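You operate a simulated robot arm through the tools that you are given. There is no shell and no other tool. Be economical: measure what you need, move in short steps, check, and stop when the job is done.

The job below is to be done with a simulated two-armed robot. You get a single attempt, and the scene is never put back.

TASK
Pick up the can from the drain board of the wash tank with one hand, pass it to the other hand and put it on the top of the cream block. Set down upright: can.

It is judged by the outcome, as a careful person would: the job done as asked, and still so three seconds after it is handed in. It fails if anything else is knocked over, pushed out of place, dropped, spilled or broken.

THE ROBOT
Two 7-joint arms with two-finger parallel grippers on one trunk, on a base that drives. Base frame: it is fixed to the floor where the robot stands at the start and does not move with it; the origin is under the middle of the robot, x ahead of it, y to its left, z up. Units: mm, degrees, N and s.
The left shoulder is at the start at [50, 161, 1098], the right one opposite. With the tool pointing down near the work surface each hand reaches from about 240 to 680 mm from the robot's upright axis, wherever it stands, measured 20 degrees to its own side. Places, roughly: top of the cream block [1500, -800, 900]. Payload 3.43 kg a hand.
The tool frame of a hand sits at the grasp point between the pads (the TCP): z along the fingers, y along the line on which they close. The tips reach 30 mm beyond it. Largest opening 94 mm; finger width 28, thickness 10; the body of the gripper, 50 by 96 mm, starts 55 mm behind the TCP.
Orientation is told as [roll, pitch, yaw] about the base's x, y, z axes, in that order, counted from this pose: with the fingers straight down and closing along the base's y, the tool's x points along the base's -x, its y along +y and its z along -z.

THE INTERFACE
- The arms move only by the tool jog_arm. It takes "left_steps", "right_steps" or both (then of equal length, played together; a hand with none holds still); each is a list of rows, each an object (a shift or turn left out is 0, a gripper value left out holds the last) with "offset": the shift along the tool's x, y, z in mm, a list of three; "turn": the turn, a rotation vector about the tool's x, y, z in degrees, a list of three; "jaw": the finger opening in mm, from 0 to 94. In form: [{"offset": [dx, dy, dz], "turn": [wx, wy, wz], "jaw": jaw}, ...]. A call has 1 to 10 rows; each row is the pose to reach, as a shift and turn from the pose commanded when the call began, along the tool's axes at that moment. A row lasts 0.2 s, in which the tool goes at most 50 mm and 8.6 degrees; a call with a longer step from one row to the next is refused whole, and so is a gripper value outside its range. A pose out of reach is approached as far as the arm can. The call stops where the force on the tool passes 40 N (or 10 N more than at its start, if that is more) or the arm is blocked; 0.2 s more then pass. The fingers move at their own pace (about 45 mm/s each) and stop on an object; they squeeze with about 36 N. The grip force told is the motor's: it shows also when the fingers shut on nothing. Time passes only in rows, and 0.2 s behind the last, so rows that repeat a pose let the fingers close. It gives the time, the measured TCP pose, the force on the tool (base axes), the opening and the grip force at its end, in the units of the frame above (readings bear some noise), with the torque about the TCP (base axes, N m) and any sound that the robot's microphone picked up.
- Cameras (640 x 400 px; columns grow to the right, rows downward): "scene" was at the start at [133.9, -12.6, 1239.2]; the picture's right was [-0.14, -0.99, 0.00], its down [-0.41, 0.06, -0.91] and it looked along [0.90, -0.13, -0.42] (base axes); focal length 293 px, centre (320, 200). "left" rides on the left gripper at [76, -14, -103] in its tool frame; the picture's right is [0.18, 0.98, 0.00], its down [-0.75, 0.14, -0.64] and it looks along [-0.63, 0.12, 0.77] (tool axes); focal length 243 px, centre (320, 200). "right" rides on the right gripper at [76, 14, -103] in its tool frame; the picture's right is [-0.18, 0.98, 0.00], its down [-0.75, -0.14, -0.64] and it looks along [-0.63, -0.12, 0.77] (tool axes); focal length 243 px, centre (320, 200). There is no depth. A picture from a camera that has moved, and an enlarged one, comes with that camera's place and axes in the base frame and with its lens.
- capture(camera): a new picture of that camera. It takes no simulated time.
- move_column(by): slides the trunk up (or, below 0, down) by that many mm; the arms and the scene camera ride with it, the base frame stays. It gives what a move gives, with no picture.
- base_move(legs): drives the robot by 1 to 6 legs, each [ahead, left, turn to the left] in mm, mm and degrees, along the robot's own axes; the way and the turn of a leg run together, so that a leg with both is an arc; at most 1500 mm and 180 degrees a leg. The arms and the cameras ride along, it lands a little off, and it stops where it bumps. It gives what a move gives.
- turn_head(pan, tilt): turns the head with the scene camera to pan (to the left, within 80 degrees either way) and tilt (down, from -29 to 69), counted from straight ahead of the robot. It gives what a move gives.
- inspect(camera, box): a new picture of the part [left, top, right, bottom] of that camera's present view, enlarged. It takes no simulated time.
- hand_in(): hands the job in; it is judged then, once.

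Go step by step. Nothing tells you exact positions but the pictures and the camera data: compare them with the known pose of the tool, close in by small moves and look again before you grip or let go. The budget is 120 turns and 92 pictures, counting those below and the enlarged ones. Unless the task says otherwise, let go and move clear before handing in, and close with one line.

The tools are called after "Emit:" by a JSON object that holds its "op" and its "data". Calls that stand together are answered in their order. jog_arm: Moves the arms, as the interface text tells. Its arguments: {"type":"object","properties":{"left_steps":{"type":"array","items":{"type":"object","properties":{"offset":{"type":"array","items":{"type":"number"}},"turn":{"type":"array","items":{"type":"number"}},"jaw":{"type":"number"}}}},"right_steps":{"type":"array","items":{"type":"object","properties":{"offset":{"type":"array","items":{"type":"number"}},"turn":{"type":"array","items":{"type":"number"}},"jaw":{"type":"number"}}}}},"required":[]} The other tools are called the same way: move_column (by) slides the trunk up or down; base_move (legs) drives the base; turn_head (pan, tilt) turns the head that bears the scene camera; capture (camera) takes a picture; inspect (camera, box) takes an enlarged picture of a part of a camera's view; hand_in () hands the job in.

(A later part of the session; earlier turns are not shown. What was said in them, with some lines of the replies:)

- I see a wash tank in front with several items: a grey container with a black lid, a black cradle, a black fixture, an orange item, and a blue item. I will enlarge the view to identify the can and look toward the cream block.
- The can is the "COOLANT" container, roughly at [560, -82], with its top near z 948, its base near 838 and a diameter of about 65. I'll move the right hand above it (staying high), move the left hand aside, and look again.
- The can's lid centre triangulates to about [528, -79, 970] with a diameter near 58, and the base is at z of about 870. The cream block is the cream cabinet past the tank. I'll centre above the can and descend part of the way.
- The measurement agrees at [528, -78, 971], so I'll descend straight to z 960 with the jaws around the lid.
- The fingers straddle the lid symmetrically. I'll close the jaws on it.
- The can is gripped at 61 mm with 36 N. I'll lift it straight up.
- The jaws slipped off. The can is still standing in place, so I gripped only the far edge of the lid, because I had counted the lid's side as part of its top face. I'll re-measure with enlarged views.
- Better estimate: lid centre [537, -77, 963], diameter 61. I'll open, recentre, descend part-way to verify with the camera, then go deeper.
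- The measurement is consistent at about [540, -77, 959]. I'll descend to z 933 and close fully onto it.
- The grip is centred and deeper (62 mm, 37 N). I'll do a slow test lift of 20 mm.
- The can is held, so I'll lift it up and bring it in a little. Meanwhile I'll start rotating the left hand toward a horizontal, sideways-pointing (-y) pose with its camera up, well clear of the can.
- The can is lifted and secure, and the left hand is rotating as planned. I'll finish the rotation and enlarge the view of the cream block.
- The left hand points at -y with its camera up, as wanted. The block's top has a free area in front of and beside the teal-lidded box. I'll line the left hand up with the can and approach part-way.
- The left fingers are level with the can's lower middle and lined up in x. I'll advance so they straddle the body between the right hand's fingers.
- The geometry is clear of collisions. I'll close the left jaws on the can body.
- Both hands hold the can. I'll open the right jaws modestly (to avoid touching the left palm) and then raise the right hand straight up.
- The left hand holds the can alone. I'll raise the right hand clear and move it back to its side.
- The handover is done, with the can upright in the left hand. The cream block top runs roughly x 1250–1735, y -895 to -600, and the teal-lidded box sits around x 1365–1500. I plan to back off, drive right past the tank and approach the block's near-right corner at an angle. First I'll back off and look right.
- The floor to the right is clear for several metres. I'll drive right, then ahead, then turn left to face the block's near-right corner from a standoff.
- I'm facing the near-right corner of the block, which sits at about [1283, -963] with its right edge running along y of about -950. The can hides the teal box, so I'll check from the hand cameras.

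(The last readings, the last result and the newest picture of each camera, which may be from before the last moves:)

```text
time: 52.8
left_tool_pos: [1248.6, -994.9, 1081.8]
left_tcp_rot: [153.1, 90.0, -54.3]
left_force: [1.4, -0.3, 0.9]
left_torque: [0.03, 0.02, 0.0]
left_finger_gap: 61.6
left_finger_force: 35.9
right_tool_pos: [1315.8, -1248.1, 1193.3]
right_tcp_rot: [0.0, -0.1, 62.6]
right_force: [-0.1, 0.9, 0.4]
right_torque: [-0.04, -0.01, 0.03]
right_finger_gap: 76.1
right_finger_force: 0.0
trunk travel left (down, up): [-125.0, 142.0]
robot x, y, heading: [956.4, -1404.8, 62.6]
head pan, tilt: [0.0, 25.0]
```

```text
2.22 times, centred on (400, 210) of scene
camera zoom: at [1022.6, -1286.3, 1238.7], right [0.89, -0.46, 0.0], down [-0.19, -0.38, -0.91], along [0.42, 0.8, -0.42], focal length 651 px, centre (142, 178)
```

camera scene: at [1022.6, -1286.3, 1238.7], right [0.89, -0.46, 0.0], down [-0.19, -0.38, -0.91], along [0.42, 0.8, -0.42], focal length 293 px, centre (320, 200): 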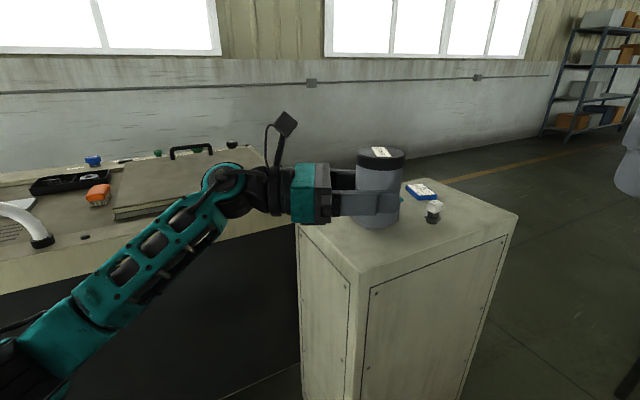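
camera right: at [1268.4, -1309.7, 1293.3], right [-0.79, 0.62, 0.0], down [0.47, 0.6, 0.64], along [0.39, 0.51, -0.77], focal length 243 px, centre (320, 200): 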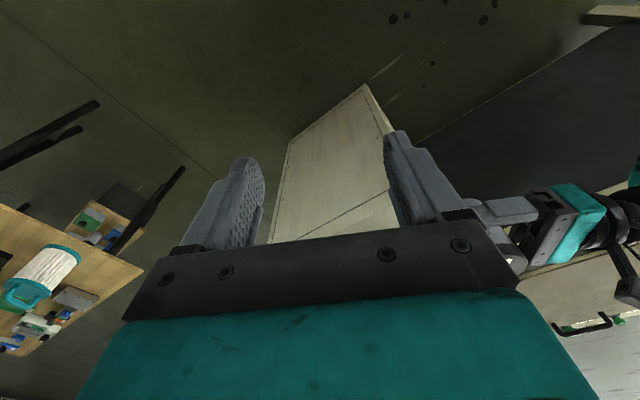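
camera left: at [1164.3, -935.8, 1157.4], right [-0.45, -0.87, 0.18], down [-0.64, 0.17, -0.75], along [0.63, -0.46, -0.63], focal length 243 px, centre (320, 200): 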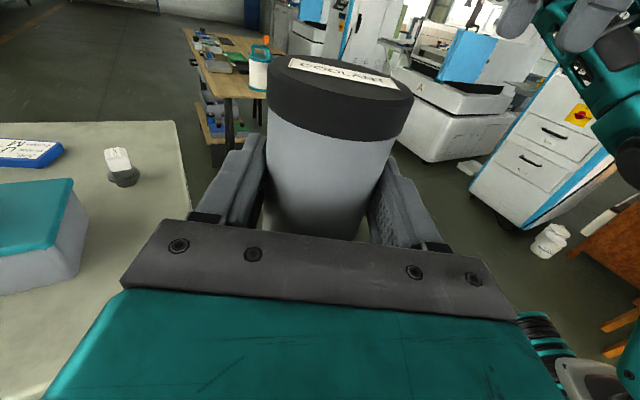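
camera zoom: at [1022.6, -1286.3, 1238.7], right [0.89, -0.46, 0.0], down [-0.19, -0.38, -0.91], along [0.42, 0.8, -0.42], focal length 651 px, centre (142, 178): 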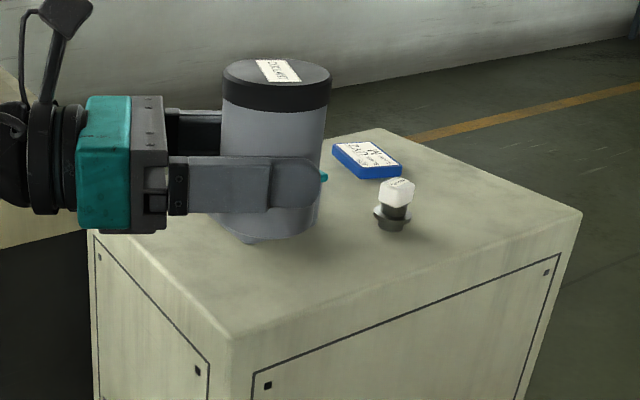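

The box occupies about x 1370–1475 with its right face near y -822; a plug stands near [1547, -849]. Free spot chosen: about [1325, -892], clear of the edges and the box. I'll drive ahead 80 mm and then recheck.

Emit:
{"op": "base_move", "data": {"legs": [[80, 0, 0]]}}

Emit:
{"op": "capture", "data": {"camera": "scene"}}

```text
time: 53.9
left_tool_pos: [1285.9, -924.4, 1080.4]
left_tcp_rot: [117.7, 89.9, -89.8]
left_force: [-0.5, -0.6, -0.7]
left_torque: [-0.03, 0.02, -0.02]
left_finger_gap: 61.5
left_finger_force: 35.3
right_tool_pos: [1352.0, -1177.7, 1189.9]
right_tcp_rot: [0.1, 0.0, 62.7]
right_force: [0.2, -0.1, -1.0]
right_torque: [0.0, 0.01, -0.04]
right_finger_gap: 76.2
right_finger_force: 0.1
trunk travel left (down, up): [-125.0, 142.0]
robot x, y, heading: [998.0, -1334.7, 62.6]
head pan, tilt: [0.0, 25.0]
```

```text
55 pictures are left
camera scene: at [1059.5, -1214.9, 1238.6], right [0.89, -0.46, 0.0], down [-0.19, -0.38, -0.91], along [0.42, 0.8, -0.42], focal length 293 px, centre (320, 200)
```

scene: 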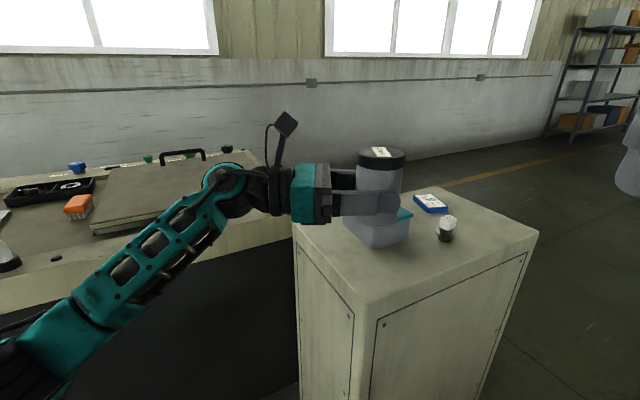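

The block's near corner is now at about [1288, -945] and the box corner at about [1393, -824]. Midway, around [1337, -888], is a safe spot. I'll shift the hand there at height.

Emit:
{"op": "jog_arm", "data": {"left_steps": [{"offset": [0, -15, 6]}, {"offset": [0, -30, 12]}, {"offset": [0, -45, 18]}, {"offset": [0, -56, 22]}, {"offset": [0, -56, 22]}]}}

Emit:
{"op": "move_column", "data": {"by": -75}}

Emit:
{"op": "capture", "data": {"camera": "scene"}}

Emit:
{"op": "capture", "data": {"camera": "left"}}

```text
time: 55.1
left_tool_pos: [1328.7, -885.4, 1080.5]
left_tcp_rot: [171.1, 90.0, -36.2]
left_force: [-0.3, 0.6, 0.1]
left_torque: [0.0, 0.0, 0.0]
left_finger_gap: 61.7
left_finger_force: 35.9
right_tool_pos: [1352.0, -1178.1, 1190.7]
right_tcp_rot: [0.1, 0.0, 62.7]
right_force: [-0.1, 0.2, 0.1]
right_torque: [0.02, 0.03, 0.0]
right_finger_gap: 76.0
right_finger_force: 0.0
trunk travel left (down, up): [-125.0, 142.0]
robot x, y, heading: [995.6, -1332.7, 62.9]
head pan, tilt: [0.0, 25.0]
```

```text
time: 56.2
left_tool_pos: [1329.9, -885.8, 1005.2]
left_tcp_rot: [162.0, 90.0, -45.3]
left_force: [0.5, -1.0, -0.3]
left_torque: [0.01, -0.01, 0.01]
left_finger_gap: 61.7
left_finger_force: 35.7
right_tool_pos: [1353.2, -1177.0, 1114.8]
right_tcp_rot: [0.0, 0.0, 62.7]
right_force: [-0.3, 0.0, -0.2]
right_torque: [0.01, 0.02, 0.02]
right_finger_gap: 75.9
right_finger_force: 0.0
trunk travel left (down, up): [-50.0, 217.0]
robot x, y, heading: [996.8, -1335.9, 62.5]
head pan, tilt: [0.0, 25.0]
```

```text
54 pictures are left
camera scene: at [1059.1, -1215.7, 1163.8], right [0.89, -0.46, 0.0], down [-0.19, -0.38, -0.91], along [0.42, 0.8, -0.42], focal length 293 px, centre (320, 200)
```

scene: 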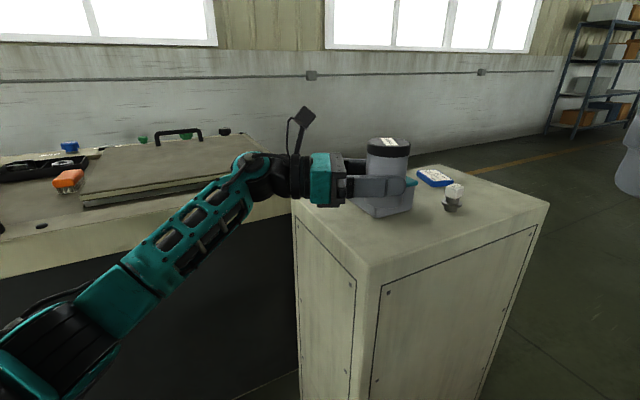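

```text
53 pictures are left
camera left: at [1245.9, -825.9, 1081.9], right [-0.45, -0.87, 0.18], down [-0.63, 0.17, -0.75], along [0.63, -0.46, -0.63], focal length 243 px, centre (320, 200)
```

left: 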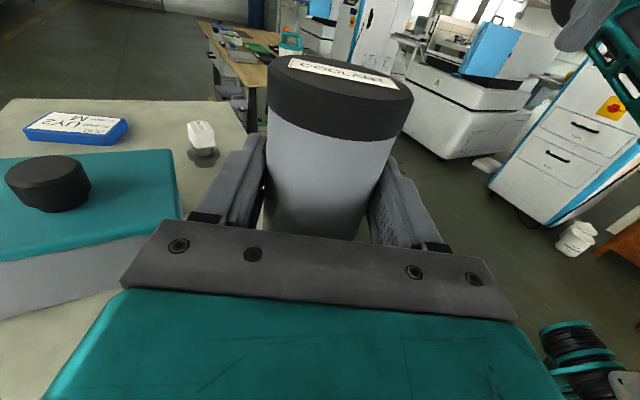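

The clearances are fine (box face about 30 mm from the open finger). I'll shift 10 mm in +x for edge margin and lower 45 mm.

Emit:
{"op": "jog_arm", "data": {"left_steps": [{"offset": [0, -5, 9]}, {"offset": [-12, -5, 9]}, {"offset": [-24, -5, 9]}, {"offset": [-36, -5, 9]}, {"offset": [-45, -5, 9]}, {"offset": [-45, -5, 9]}]}}

Emit:
{"op": "inspect", "data": {"camera": "scene", "box": [280, 120, 480, 280]}}

Emit:
{"op": "capture", "data": {"camera": "left"}}

```text
time: 57.6
left_tool_pos: [1341.2, -885.5, 959.8]
left_tcp_rot: [136.4, 90.0, -70.9]
left_force: [-0.5, -0.2, 0.4]
left_torque: [0.02, 0.05, 0.0]
left_finger_gap: 61.7
left_finger_force: 35.5
right_tool_pos: [1353.4, -1178.3, 1115.6]
right_tcp_rot: [0.1, 0.0, 62.6]
right_force: [0.0, 0.4, 0.3]
right_torque: [-0.02, -0.03, 0.02]
right_finger_gap: 76.1
right_finger_force: 0.1
trunk travel left (down, up): [-50.0, 217.0]
robot x, y, heading: [995.4, -1333.0, 62.6]
head pan, tilt: [0.0, 25.0]
```

```text
2.50 times, centred on (380, 200) of scene
camera zoom: at [1059.2, -1215.5, 1163.7], right [0.89, -0.46, 0.0], down [-0.19, -0.38, -0.91], along [0.42, 0.8, -0.42], focal length 733 px, centre (170, 200)
```

zoom: 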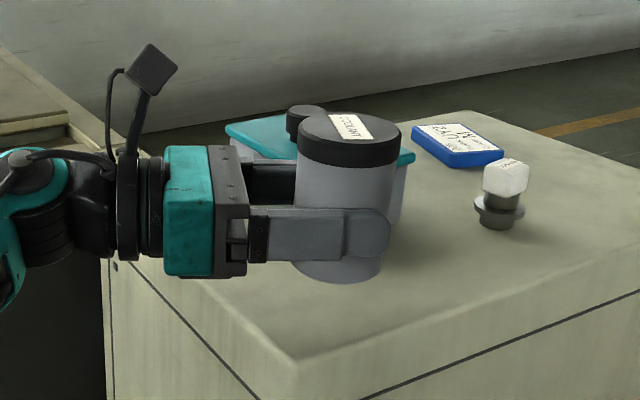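

```text
51 pictures are left
camera left: at [1257.0, -826.4, 1035.9], right [-0.45, -0.87, 0.18], down [-0.64, 0.17, -0.75], along [0.63, -0.46, -0.63], focal length 243 px, centre (320, 200)
```

left: 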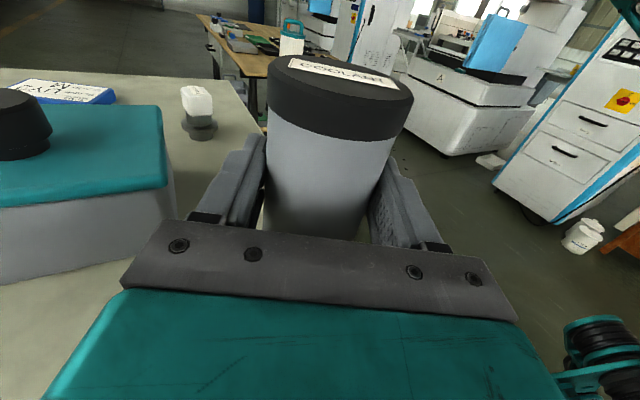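

It's nearly down, with about 15 mm to go. I'll lower slowly and watch the vertical force.

Emit:
{"op": "jog_arm", "data": {"left_steps": [{"offset": [-3, 0, 0]}, {"offset": [-6, 0, 0]}, {"offset": [-8, 0, 0]}, {"offset": [-9, 0, 0]}, {"offset": [-10, 0, 0]}, {"offset": [-10, 0, 0]}]}}

Emit:
{"op": "inspect", "data": {"camera": "scene", "box": [330, 170, 430, 250]}}

```text
time: 59.0
left_tool_pos: [1341.7, -884.7, 949.5]
left_tcp_rot: [102.6, 89.9, -104.7]
left_force: [-0.2, -0.4, -1.8]
left_torque: [0.02, 0.0, -0.02]
left_finger_gap: 61.7
left_finger_force: 36.4
right_tool_pos: [1352.8, -1177.2, 1115.4]
right_tcp_rot: [0.0, -0.1, 62.6]
right_force: [1.1, -0.6, 0.1]
right_torque: [-0.02, 0.0, -0.01]
right_finger_gap: 76.2
right_finger_force: 0.1
trunk travel left (down, up): [-50.0, 217.0]
robot x, y, heading: [994.3, -1333.7, 62.4]
head pan, tilt: [0.0, 25.0]
```

```text
5.00 times, centred on (380, 210) of scene
camera zoom: at [1059.2, -1215.5, 1163.7], right [0.89, -0.46, 0.0], down [-0.19, -0.38, -0.91], along [0.42, 0.8, -0.42], focal length 1466 px, centre (20, 150)
```

zoom: 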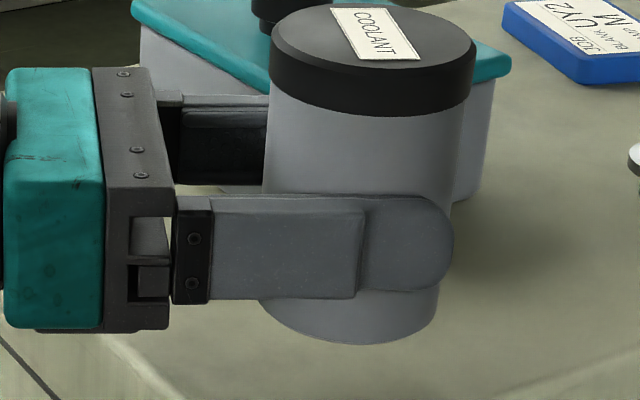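

There is still a gap of about 10–15 mm. I'll continue in 1 mm steps.

Emit:
{"op": "jog_arm", "data": {"left_steps": [{"offset": [-1, 0, 0]}, {"offset": [-2, 0, 0]}, {"offset": [-3, 0, 0]}, {"offset": [-4, 0, 0]}, {"offset": [-5, 0, 0]}, {"offset": [-6, 0, 0]}, {"offset": [-7, 0, 0]}, {"offset": [-8, 0, 0]}, {"offset": [-8, 0, 0]}]}}

Emit:
{"op": "inspect", "data": {"camera": "scene", "box": [330, 170, 430, 250]}}

```text
time: 61.0
left_tool_pos: [1339.8, -885.1, 942.0]
left_tcp_rot: [129.9, 90.0, -77.4]
left_force: [-0.5, 1.0, 0.4]
left_torque: [0.01, 0.05, 0.03]
left_finger_gap: 61.6
left_finger_force: 35.9
right_tool_pos: [1353.0, -1178.4, 1115.0]
right_tcp_rot: [0.1, 0.0, 62.5]
right_force: [0.0, 0.7, -0.3]
right_torque: [0.01, 0.02, -0.03]
right_finger_gap: 75.9
right_finger_force: 0.0
trunk travel left (down, up): [-50.0, 217.0]
robot x, y, heading: [994.6, -1334.4, 62.7]
head pan, tilt: [0.0, 25.0]
```

```text
5.00 times, centred on (380, 210) of scene
camera zoom: at [1059.2, -1215.5, 1163.7], right [0.89, -0.46, 0.0], down [-0.19, -0.38, -0.91], along [0.42, 0.8, -0.42], focal length 1466 px, centre (20, 150)
```

zoom: 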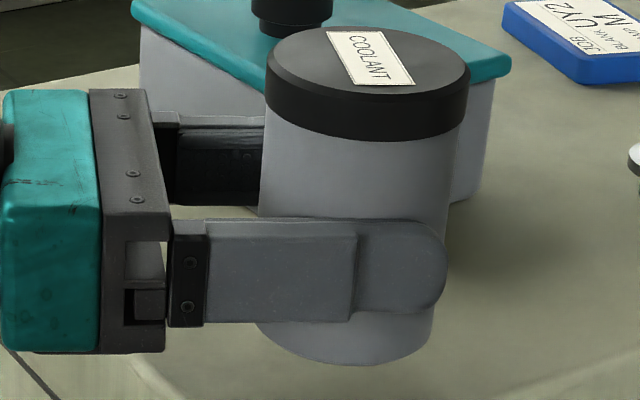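

Still no contact, so I'll keep going in 1 mm steps.

Emit:
{"op": "jog_arm", "data": {"left_steps": [{"offset": [-1, 0, 0]}, {"offset": [-2, 0, 0]}, {"offset": [-3, 0, 0]}, {"offset": [-4, 0, 0]}, {"offset": [-5, 0, 0]}, {"offset": [-5, 0, 0]}]}}

Emit:
{"op": "inspect", "data": {"camera": "scene", "box": [330, 170, 430, 250]}}

```text
time: 62.4
left_tool_pos: [1339.8, -885.2, 937.5]
left_tcp_rot: [140.2, 89.9, -67.1]
left_force: [-0.2, -0.1, 0.4]
left_torque: [0.0, 0.0, -0.06]
left_finger_gap: 61.7
left_finger_force: 36.5
right_tool_pos: [1353.0, -1177.7, 1115.0]
right_tcp_rot: [0.0, 0.0, 62.6]
right_force: [0.2, 0.1, 0.1]
right_torque: [0.01, 0.0, 0.02]
right_finger_gap: 76.1
right_finger_force: 0.0
trunk travel left (down, up): [-50.0, 217.0]
robot x, y, heading: [992.1, -1339.1, 62.5]
head pan, tilt: [0.0, 25.0]
```

```text
5.00 times, centred on (380, 210) of scene
camera zoom: at [1059.2, -1215.5, 1163.7], right [0.89, -0.46, 0.0], down [-0.19, -0.38, -0.91], along [0.42, 0.8, -0.42], focal length 1466 px, centre (20, 150)
```

zoom: 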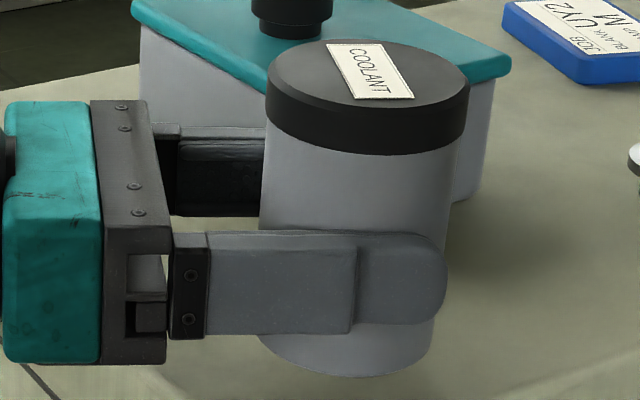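

By the picture the can's bottom is near z 907. I'll keep lowering gently.

Emit:
{"op": "jog_arm", "data": {"left_steps": [{"offset": [-1, 0, 0]}, {"offset": [-2, 0, 0]}, {"offset": [-3, 0, 0]}, {"offset": [-4, 0, 0]}, {"offset": [-4, 0, 0]}]}}

Emit:
{"op": "inspect", "data": {"camera": "scene", "box": [330, 170, 430, 250]}}

```text
time: 63.6
left_tool_pos: [1340.4, -884.1, 932.9]
left_tcp_rot: [129.3, 90.0, -78.0]
left_force: [0.1, 0.1, -0.1]
left_torque: [0.0, -0.01, 0.0]
left_finger_gap: 61.6
left_finger_force: 36.0
right_tool_pos: [1353.0, -1177.8, 1115.9]
right_tcp_rot: [0.0, 0.0, 62.7]
right_force: [-0.6, -0.4, 0.3]
right_torque: [-0.03, -0.01, -0.02]
right_finger_gap: 76.2
right_finger_force: 0.0
trunk travel left (down, up): [-50.0, 217.0]
robot x, y, heading: [992.0, -1332.4, 62.8]
head pan, tilt: [0.0, 25.0]
```

```text
5.00 times, centred on (380, 210) of scene
camera zoom: at [1059.2, -1215.5, 1163.7], right [0.89, -0.46, 0.0], down [-0.19, -0.38, -0.91], along [0.42, 0.8, -0.42], focal length 1466 px, centre (20, 150)
```

zoom: 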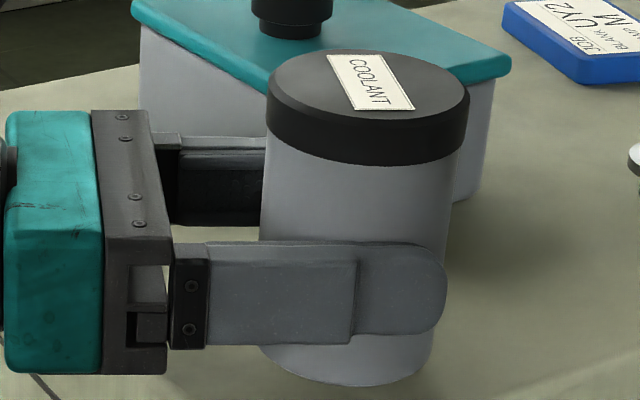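

There's still no contact force. I'll lower another few millimetres, checking for contact.

Emit:
{"op": "jog_arm", "data": {"left_steps": [{"offset": [-1, 0, 0]}, {"offset": [-2, 0, 0]}, {"offset": [-3, 0, 0]}, {"offset": [-3, 0, 0]}]}}

Emit:
{"op": "inspect", "data": {"camera": "scene", "box": [330, 170, 430, 250]}}

```text
time: 64.6
left_tool_pos: [1340.9, -885.8, 930.7]
left_tcp_rot: [131.2, 90.0, -76.2]
left_force: [0.0, 0.8, -0.4]
left_torque: [-0.02, 0.01, -0.03]
left_finger_gap: 61.5
left_finger_force: 35.2
right_tool_pos: [1352.1, -1178.7, 1115.2]
right_tcp_rot: [0.0, -0.1, 62.6]
right_force: [-1.0, -0.3, -0.2]
right_torque: [-0.02, 0.0, 0.01]
right_finger_gap: 75.9
right_finger_force: 0.0
trunk travel left (down, up): [-50.0, 217.0]
robot x, y, heading: [996.6, -1337.2, 62.5]
head pan, tilt: [0.0, 25.0]
```

```text
5.00 times, centred on (380, 210) of scene
camera zoom: at [1059.2, -1215.5, 1163.7], right [0.89, -0.46, 0.0], down [-0.19, -0.38, -0.91], along [0.42, 0.8, -0.42], focal length 1466 px, centre (20, 150)
```

zoom: 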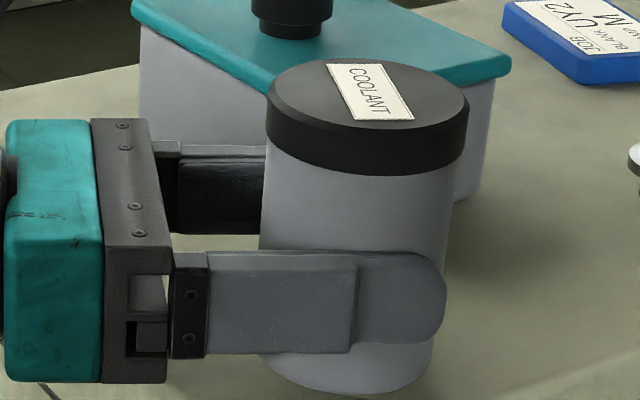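

It's still descending freely; I'll continue the gentle approach with a slightly wider view.

Emit:
{"op": "jog_arm", "data": {"left_steps": [{"offset": [-1, 0, 0]}, {"offset": [-2, 0, 0]}, {"offset": [-3, 0, 0]}, {"offset": [-3, 0, 0]}]}}

Emit:
{"op": "inspect", "data": {"camera": "scene", "box": [320, 180, 440, 270]}}

Emit:
{"op": "capture", "data": {"camera": "left"}}

```text
time: 65.6
left_tool_pos: [1340.3, -883.5, 927.4]
left_tcp_rot: [112.0, 89.8, -95.3]
left_force: [0.2, 0.1, -0.1]
left_torque: [0.04, 0.0, 0.02]
left_finger_gap: 61.3
left_finger_force: 35.5
right_tool_pos: [1352.7, -1177.4, 1115.8]
right_tcp_rot: [-0.1, 0.0, 62.5]
right_force: [0.1, -0.2, 0.5]
right_torque: [0.0, 0.0, -0.01]
right_finger_gap: 76.2
right_finger_force: 0.0
trunk travel left (down, up): [-50.0, 217.0]
robot x, y, heading: [998.2, -1334.8, 62.5]
head pan, tilt: [0.0, 25.0]
```

```text
4.44 times, centred on (380, 225) of scene
camera zoom: at [1059.2, -1215.5, 1163.7], right [0.89, -0.46, 0.0], down [-0.19, -0.38, -0.91], along [0.42, 0.8, -0.42], focal length 1303 px, centre (53, 89)
```

zoom: 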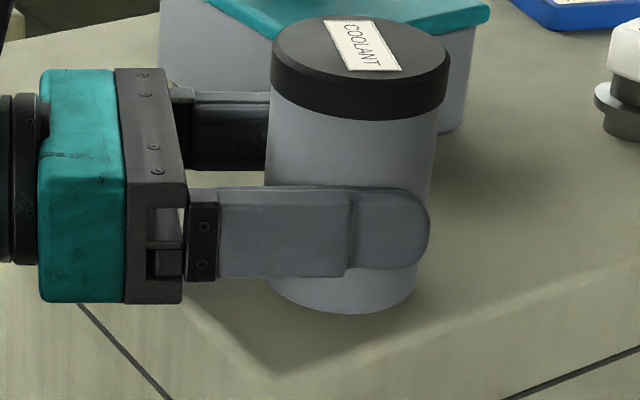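

```text
44 pictures are left
camera left: at [1256.2, -825.4, 1003.6], right [-0.45, -0.87, 0.18], down [-0.64, 0.17, -0.75], along [0.63, -0.46, -0.63], focal length 243 px, centre (320, 200)
```

left: 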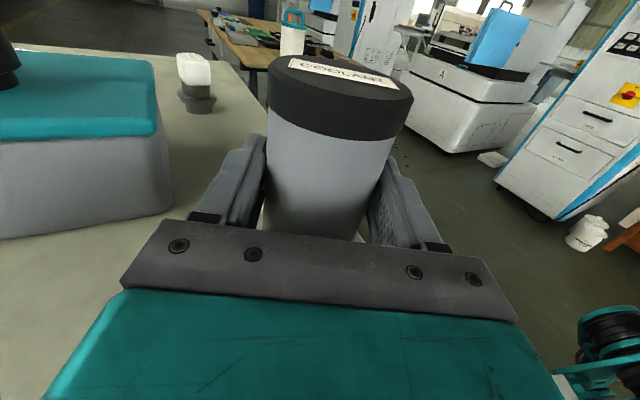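

No contact yet (the block top may be a bit lower than the quoted 900). The gripper body is only over the block's front edge and clear of it. Continuing gently.

Emit:
{"op": "jog_arm", "data": {"left_steps": [{"offset": [-1, 0, 0]}, {"offset": [-2, 0, 0]}, {"offset": [-3, 0, 0]}, {"offset": [-3, 0, 0]}]}}

Emit:
{"op": "inspect", "data": {"camera": "scene", "box": [320, 180, 440, 270]}}

```text
time: 66.6
left_tool_pos: [1340.4, -884.5, 925.8]
left_tcp_rot: [-143.5, 89.7, 9.3]
left_force: [0.7, 3.4, 6.6]
left_torque: [0.48, 0.46, -0.25]
left_finger_gap: 61.5
left_finger_force: 36.2
right_tool_pos: [1351.3, -1177.3, 1115.0]
right_tcp_rot: [0.0, 0.0, 62.6]
right_force: [-0.1, -0.5, -0.8]
right_torque: [-0.02, 0.0, 0.01]
right_finger_gap: 76.0
right_finger_force: 0.0
trunk travel left (down, up): [-50.0, 217.0]
robot x, y, heading: [997.3, -1335.2, 62.8]
head pan, tilt: [0.0, 25.0]
```

```text
4.44 times, centred on (380, 225) of scene
camera zoom: at [1058.9, -1215.8, 1163.9], right [0.89, -0.46, 0.0], down [-0.19, -0.38, -0.91], along [0.42, 0.8, -0.42], focal length 1303 px, centre (53, 89)
```

zoom: 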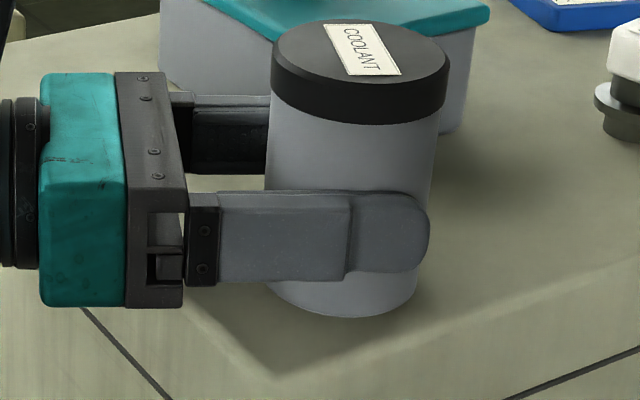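

Contact registered (about 6.6 N upward), but the torque suggests it may be at the gripper body rather than under the can. I'll look closely before releasing.

Emit:
{"op": "inspect", "data": {"camera": "scene", "box": [310, 215, 370, 255]}}

Emit:
{"op": "inspect", "data": {"camera": "scene", "box": [365, 220, 425, 260]}}

Emit:
{"op": "capture", "data": {"camera": "right"}}

```text
10.00 times, centred on (340, 235) of scene
camera zoom: at [1058.9, -1215.8, 1163.9], right [0.89, -0.46, 0.0], down [-0.19, -0.38, -0.91], along [0.42, 0.8, -0.42], focal length 2931 px, centre (120, -150)
```

zoom: 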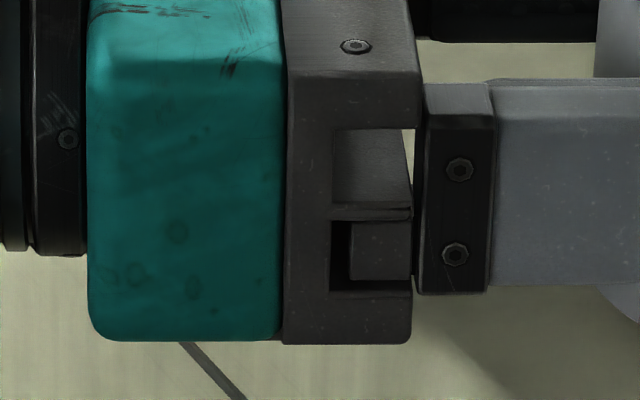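

```text
10.00 times, centred on (395, 240) of scene
camera zoom: at [1058.9, -1215.8, 1163.9], right [0.89, -0.46, 0.0], down [-0.19, -0.38, -0.91], along [0.42, 0.8, -0.42], focal length 2931 px, centre (-430, -200)
```

zoom: 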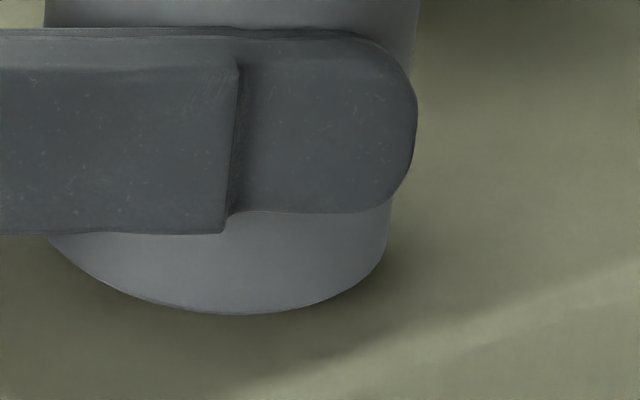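

```text
40 pictures are left
camera right: at [1304.8, -1239.3, 1218.6], right [-0.79, 0.62, 0.0], down [0.47, 0.6, 0.64], along [0.4, 0.51, -0.77], focal length 243 px, centre (320, 200)
```

right: 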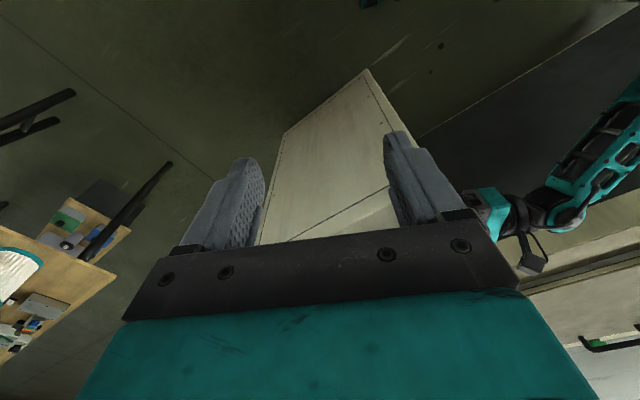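

The gripper body appears to be resting on the block's front edge at the same time as, or just before, the can lands. I'll raise slightly, tip the hand nose-down by 4° so its body clears, and lower again until the can itself touches.

Emit:
{"op": "jog_arm", "data": {"left_steps": [{"offset": [3, 0, 0]}, {"offset": [7, 0, 0]}, {"offset": [7, 0, 0], "turn": [0, -2, 0]}, {"offset": [7, 0, 0], "turn": [0, -4, 0]}, {"offset": [7, 0, 0], "turn": [0, -4, 0]}]}}

Emit:
{"op": "inspect", "data": {"camera": "scene", "box": [320, 180, 440, 270]}}

```text
time: 67.8
left_tool_pos: [1339.5, -885.3, 931.4]
left_tcp_rot: [0.5, 86.1, 153.2]
left_force: [-0.1, 0.2, 0.1]
left_torque: [0.0, 0.02, 0.0]
left_finger_gap: 61.6
left_finger_force: 36.2
right_tool_pos: [1352.6, -1177.6, 1115.6]
right_tcp_rot: [0.1, 0.1, 62.6]
right_force: [-0.6, 0.3, -0.6]
right_torque: [0.02, 0.02, -0.07]
right_finger_gap: 76.1
right_finger_force: 0.1
trunk travel left (down, up): [-50.0, 217.0]
robot x, y, heading: [997.5, -1329.5, 62.6]
head pan, tilt: [0.0, 25.0]
```

```text
4.44 times, centred on (380, 225) of scene
camera zoom: at [1059.2, -1215.5, 1163.7], right [0.89, -0.46, 0.0], down [-0.19, -0.38, -0.91], along [0.42, 0.8, -0.42], focal length 1303 px, centre (53, 89)
```

zoom: 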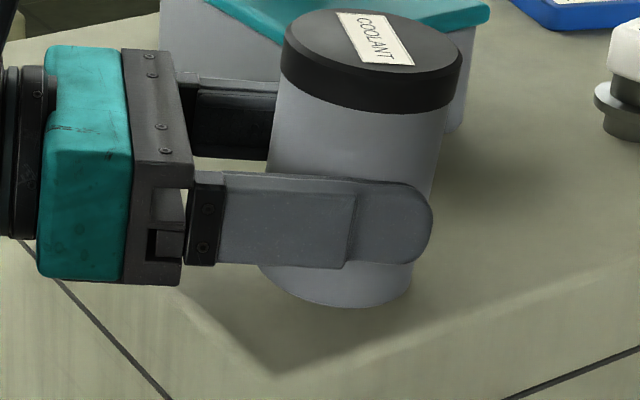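

The tilt shows as expected. Now I'll lower in 1 mm steps and watch force and torque.

Emit:
{"op": "jog_arm", "data": {"left_steps": [{"offset": [-1, 0, 0]}, {"offset": [-2, 0, 0]}, {"offset": [-3, 0, 0]}, {"offset": [-4, 0, 0]}, {"offset": [-5, 0, 0]}, {"offset": [-6, 0, 0]}, {"offset": [-6, 0, 0]}]}}

```text
time: 69.4
left_tool_pos: [1340.5, -885.0, 925.8]
left_tcp_rot: [0.5, 86.0, 153.1]
left_force: [0.4, -0.1, -0.1]
left_torque: [0.02, 0.03, 0.0]
left_finger_gap: 61.6
left_finger_force: 35.7
right_tool_pos: [1352.3, -1177.8, 1116.0]
right_tcp_rot: [-0.1, 0.0, 62.6]
right_force: [-0.7, -0.1, -0.6]
right_torque: [-0.04, 0.01, 0.0]
right_finger_gap: 76.0
right_finger_force: 0.1
trunk travel left (down, up): [-50.0, 217.0]
robot x, y, heading: [996.3, -1332.0, 62.6]
head pan, tilt: [0.0, 25.0]
```

No contact at 925.8 now, which confirms it was the gripper body before. I'll continue down.

Emit:
{"op": "jog_arm", "data": {"left_steps": [{"offset": [-0.7, 0, 0]}, {"offset": [-1.4, 0, 0]}, {"offset": [-2.1, 0, 0]}, {"offset": [-2.8, 0, 0]}, {"offset": [-3.5, 0, 0]}, {"offset": [-3.5, 0, 0]}]}}

Emit:
{"op": "inspect", "data": {"camera": "scene", "box": [320, 180, 440, 270]}}

```text
time: 70.8
left_tool_pos: [1338.9, -884.9, 924.3]
left_tcp_rot: [-1.2, 86.1, 151.5]
left_force: [-1.4, -1.1, 6.1]
left_torque: [-0.18, -0.16, -0.04]
left_finger_gap: 61.4
left_finger_force: 36.0
right_tool_pos: [1351.8, -1177.8, 1116.8]
right_tcp_rot: [0.1, 0.1, 62.6]
right_force: [-0.2, 0.9, -0.6]
right_torque: [0.02, 0.01, 0.0]
right_finger_gap: 75.8
right_finger_force: 0.0
trunk travel left (down, up): [-50.0, 217.0]
robot x, y, heading: [995.0, -1335.9, 62.7]
head pan, tilt: [0.0, 25.0]
```

```text
4.44 times, centred on (380, 225) of scene
camera zoom: at [1058.6, -1216.1, 1163.9], right [0.89, -0.46, 0.0], down [-0.19, -0.37, -0.91], along [0.42, 0.8, -0.42], focal length 1303 px, centre (53, 89)
```

zoom: 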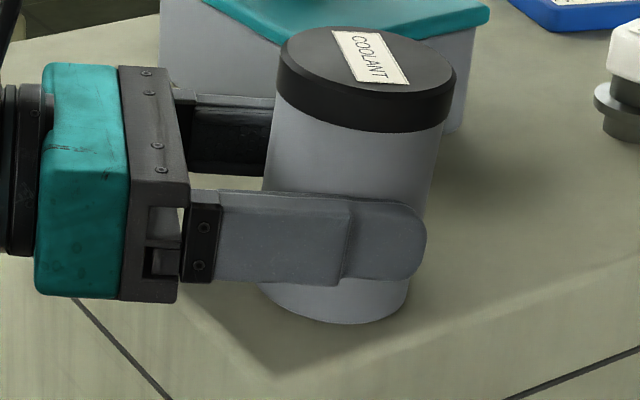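

The contact torque now matches the can's far bottom rim on the block, with only about 4° of tilt, a few mm at the near rim. I'll ease off a touch and open the jaws so it settles flat.

Emit:
{"op": "jog_arm", "data": {"left_steps": [{"offset": [1, 0, 0]}, {"offset": [1, 0, 0], "jaw": 60}, {"offset": [1, 0, 0], "jaw": 64}, {"offset": [1, 0, 0], "jaw": 70}, {"offset": [1, 0, 0], "jaw": 80}, {"offset": [1, 0, 0], "jaw": 84}, {"offset": [1, 0, 0], "jaw": 84}]}}

Emit:
{"op": "inspect", "data": {"camera": "scene", "box": [320, 180, 440, 270]}}

Emit:
{"op": "capture", "data": {"camera": "left"}}

```text
time: 72.4
left_tool_pos: [1341.0, -884.5, 923.6]
left_tcp_rot: [0.0, 86.0, 152.7]
left_force: [0.0, 0.0, 0.4]
left_torque: [0.0, 0.0, 0.03]
left_finger_gap: 84.1
left_finger_force: 0.0
right_tool_pos: [1353.0, -1177.4, 1114.8]
right_tcp_rot: [0.1, 0.0, 62.6]
right_force: [0.2, 0.3, 0.6]
right_torque: [-0.02, 0.0, -0.02]
right_finger_gap: 76.0
right_finger_force: 0.1
trunk travel left (down, up): [-50.0, 217.0]
robot x, y, heading: [996.2, -1332.9, 62.4]
head pan, tilt: [0.0, 25.0]
```

```text
4.44 times, centred on (380, 225) of scene
camera zoom: at [1059.1, -1215.7, 1163.7], right [0.89, -0.46, 0.0], down [-0.19, -0.38, -0.91], along [0.42, 0.8, -0.42], focal length 1303 px, centre (53, 89)
```

zoom: 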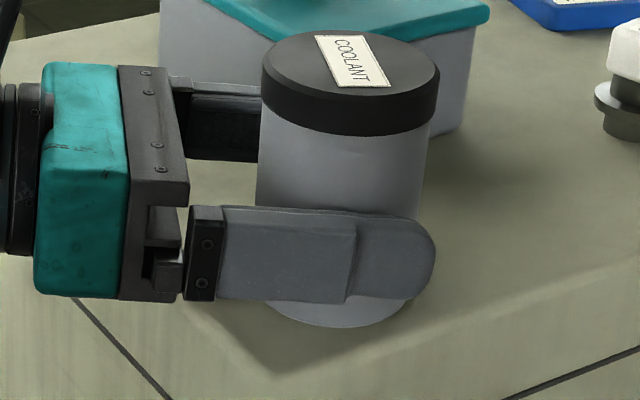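

```text
36 pictures are left
camera left: at [1260.6, -827.4, 1006.9], right [-0.44, -0.88, 0.18], down [-0.68, 0.19, -0.71], along [0.59, -0.44, -0.68], focal length 243 px, centre (320, 200)
```

left: 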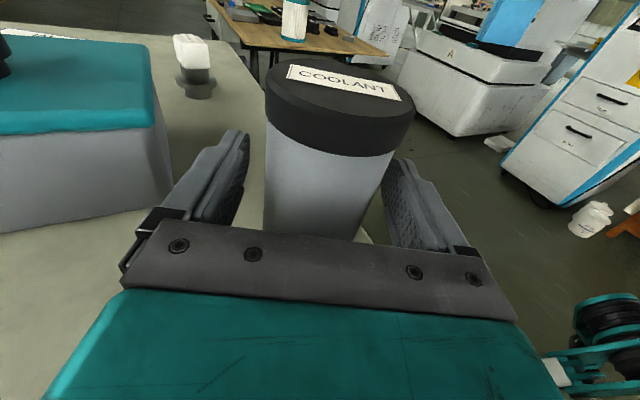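

The can stands upright on the block and the jaws are clear on both sides. I'll retract straight back along the fingers.

Emit:
{"op": "jog_arm", "data": {"left_steps": [{"offset": [0, 0, -10]}, {"offset": [0, 0, -25]}, {"offset": [0, 0, -45]}, {"offset": [0, 0, -70]}, {"offset": [0, 0, -95]}, {"offset": [0, 0, -120]}, {"offset": [0, 0, -120]}]}}

Emit:
{"op": "capture", "data": {"camera": "scene"}}

Emit:
{"op": "inspect", "data": {"camera": "scene", "box": [320, 160, 480, 270]}}

```text
time: 74.0
left_tool_pos: [1231.8, -829.6, 931.3]
left_tcp_rot: [0.0, 86.1, 152.7]
left_force: [-1.3, -0.6, 0.4]
left_torque: [-0.01, -0.01, 0.01]
left_finger_gap: 84.0
left_finger_force: 0.0
right_tool_pos: [1352.0, -1178.5, 1115.9]
right_tcp_rot: [0.0, 0.0, 62.6]
right_force: [-0.9, 0.1, 0.8]
right_torque: [-0.02, 0.02, 0.02]
right_finger_gap: 76.0
right_finger_force: 0.1
trunk travel left (down, up): [-50.0, 217.0]
robot x, y, heading: [997.9, -1334.3, 62.7]
head pan, tilt: [0.0, 25.0]
```

```text
35 pictures are left
camera scene: at [1059.1, -1215.7, 1163.7], right [0.89, -0.46, 0.0], down [-0.19, -0.38, -0.91], along [0.42, 0.8, -0.42], focal length 293 px, centre (320, 200)
```

scene: 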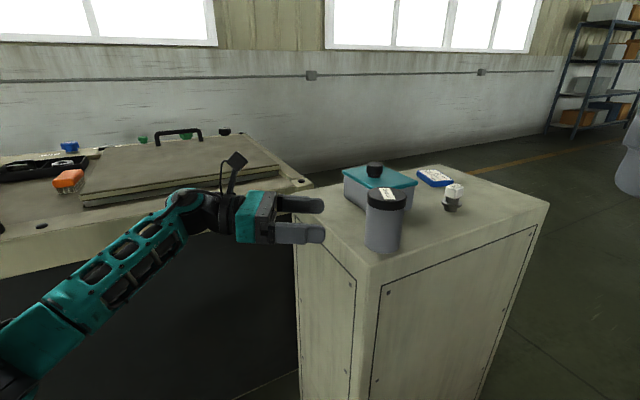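

```text
3.64 times, centred on (400, 215) of scene
camera zoom: at [1059.1, -1215.7, 1163.7], right [0.89, -0.46, 0.0], down [-0.19, -0.38, -0.91], along [0.42, 0.8, -0.42], focal length 1066 px, centre (29, 146)
```

zoom: 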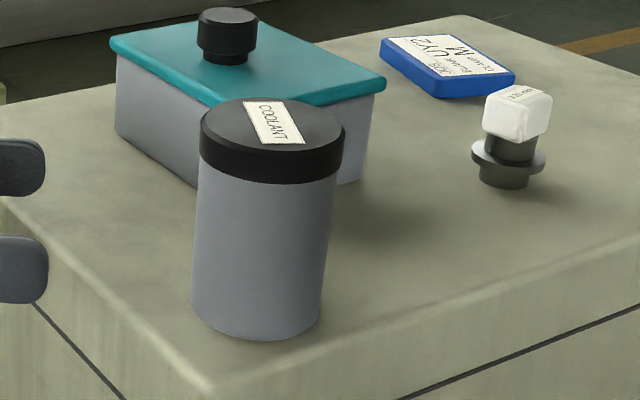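

The can stands upright and fully on the cream block's top, everything else is in place, and the left hand is clear. Handing in.

Emit:
{"op": "hand_in", "data": {}}

```text
The job is handed in.
```

The can was picked up with the right hand, passed to the left and set down upright on the cream block, with nothing else disturbed, and I handed the job in. My first lift slipped off the lid; the can stayed standing on the drain board and the second grip held.
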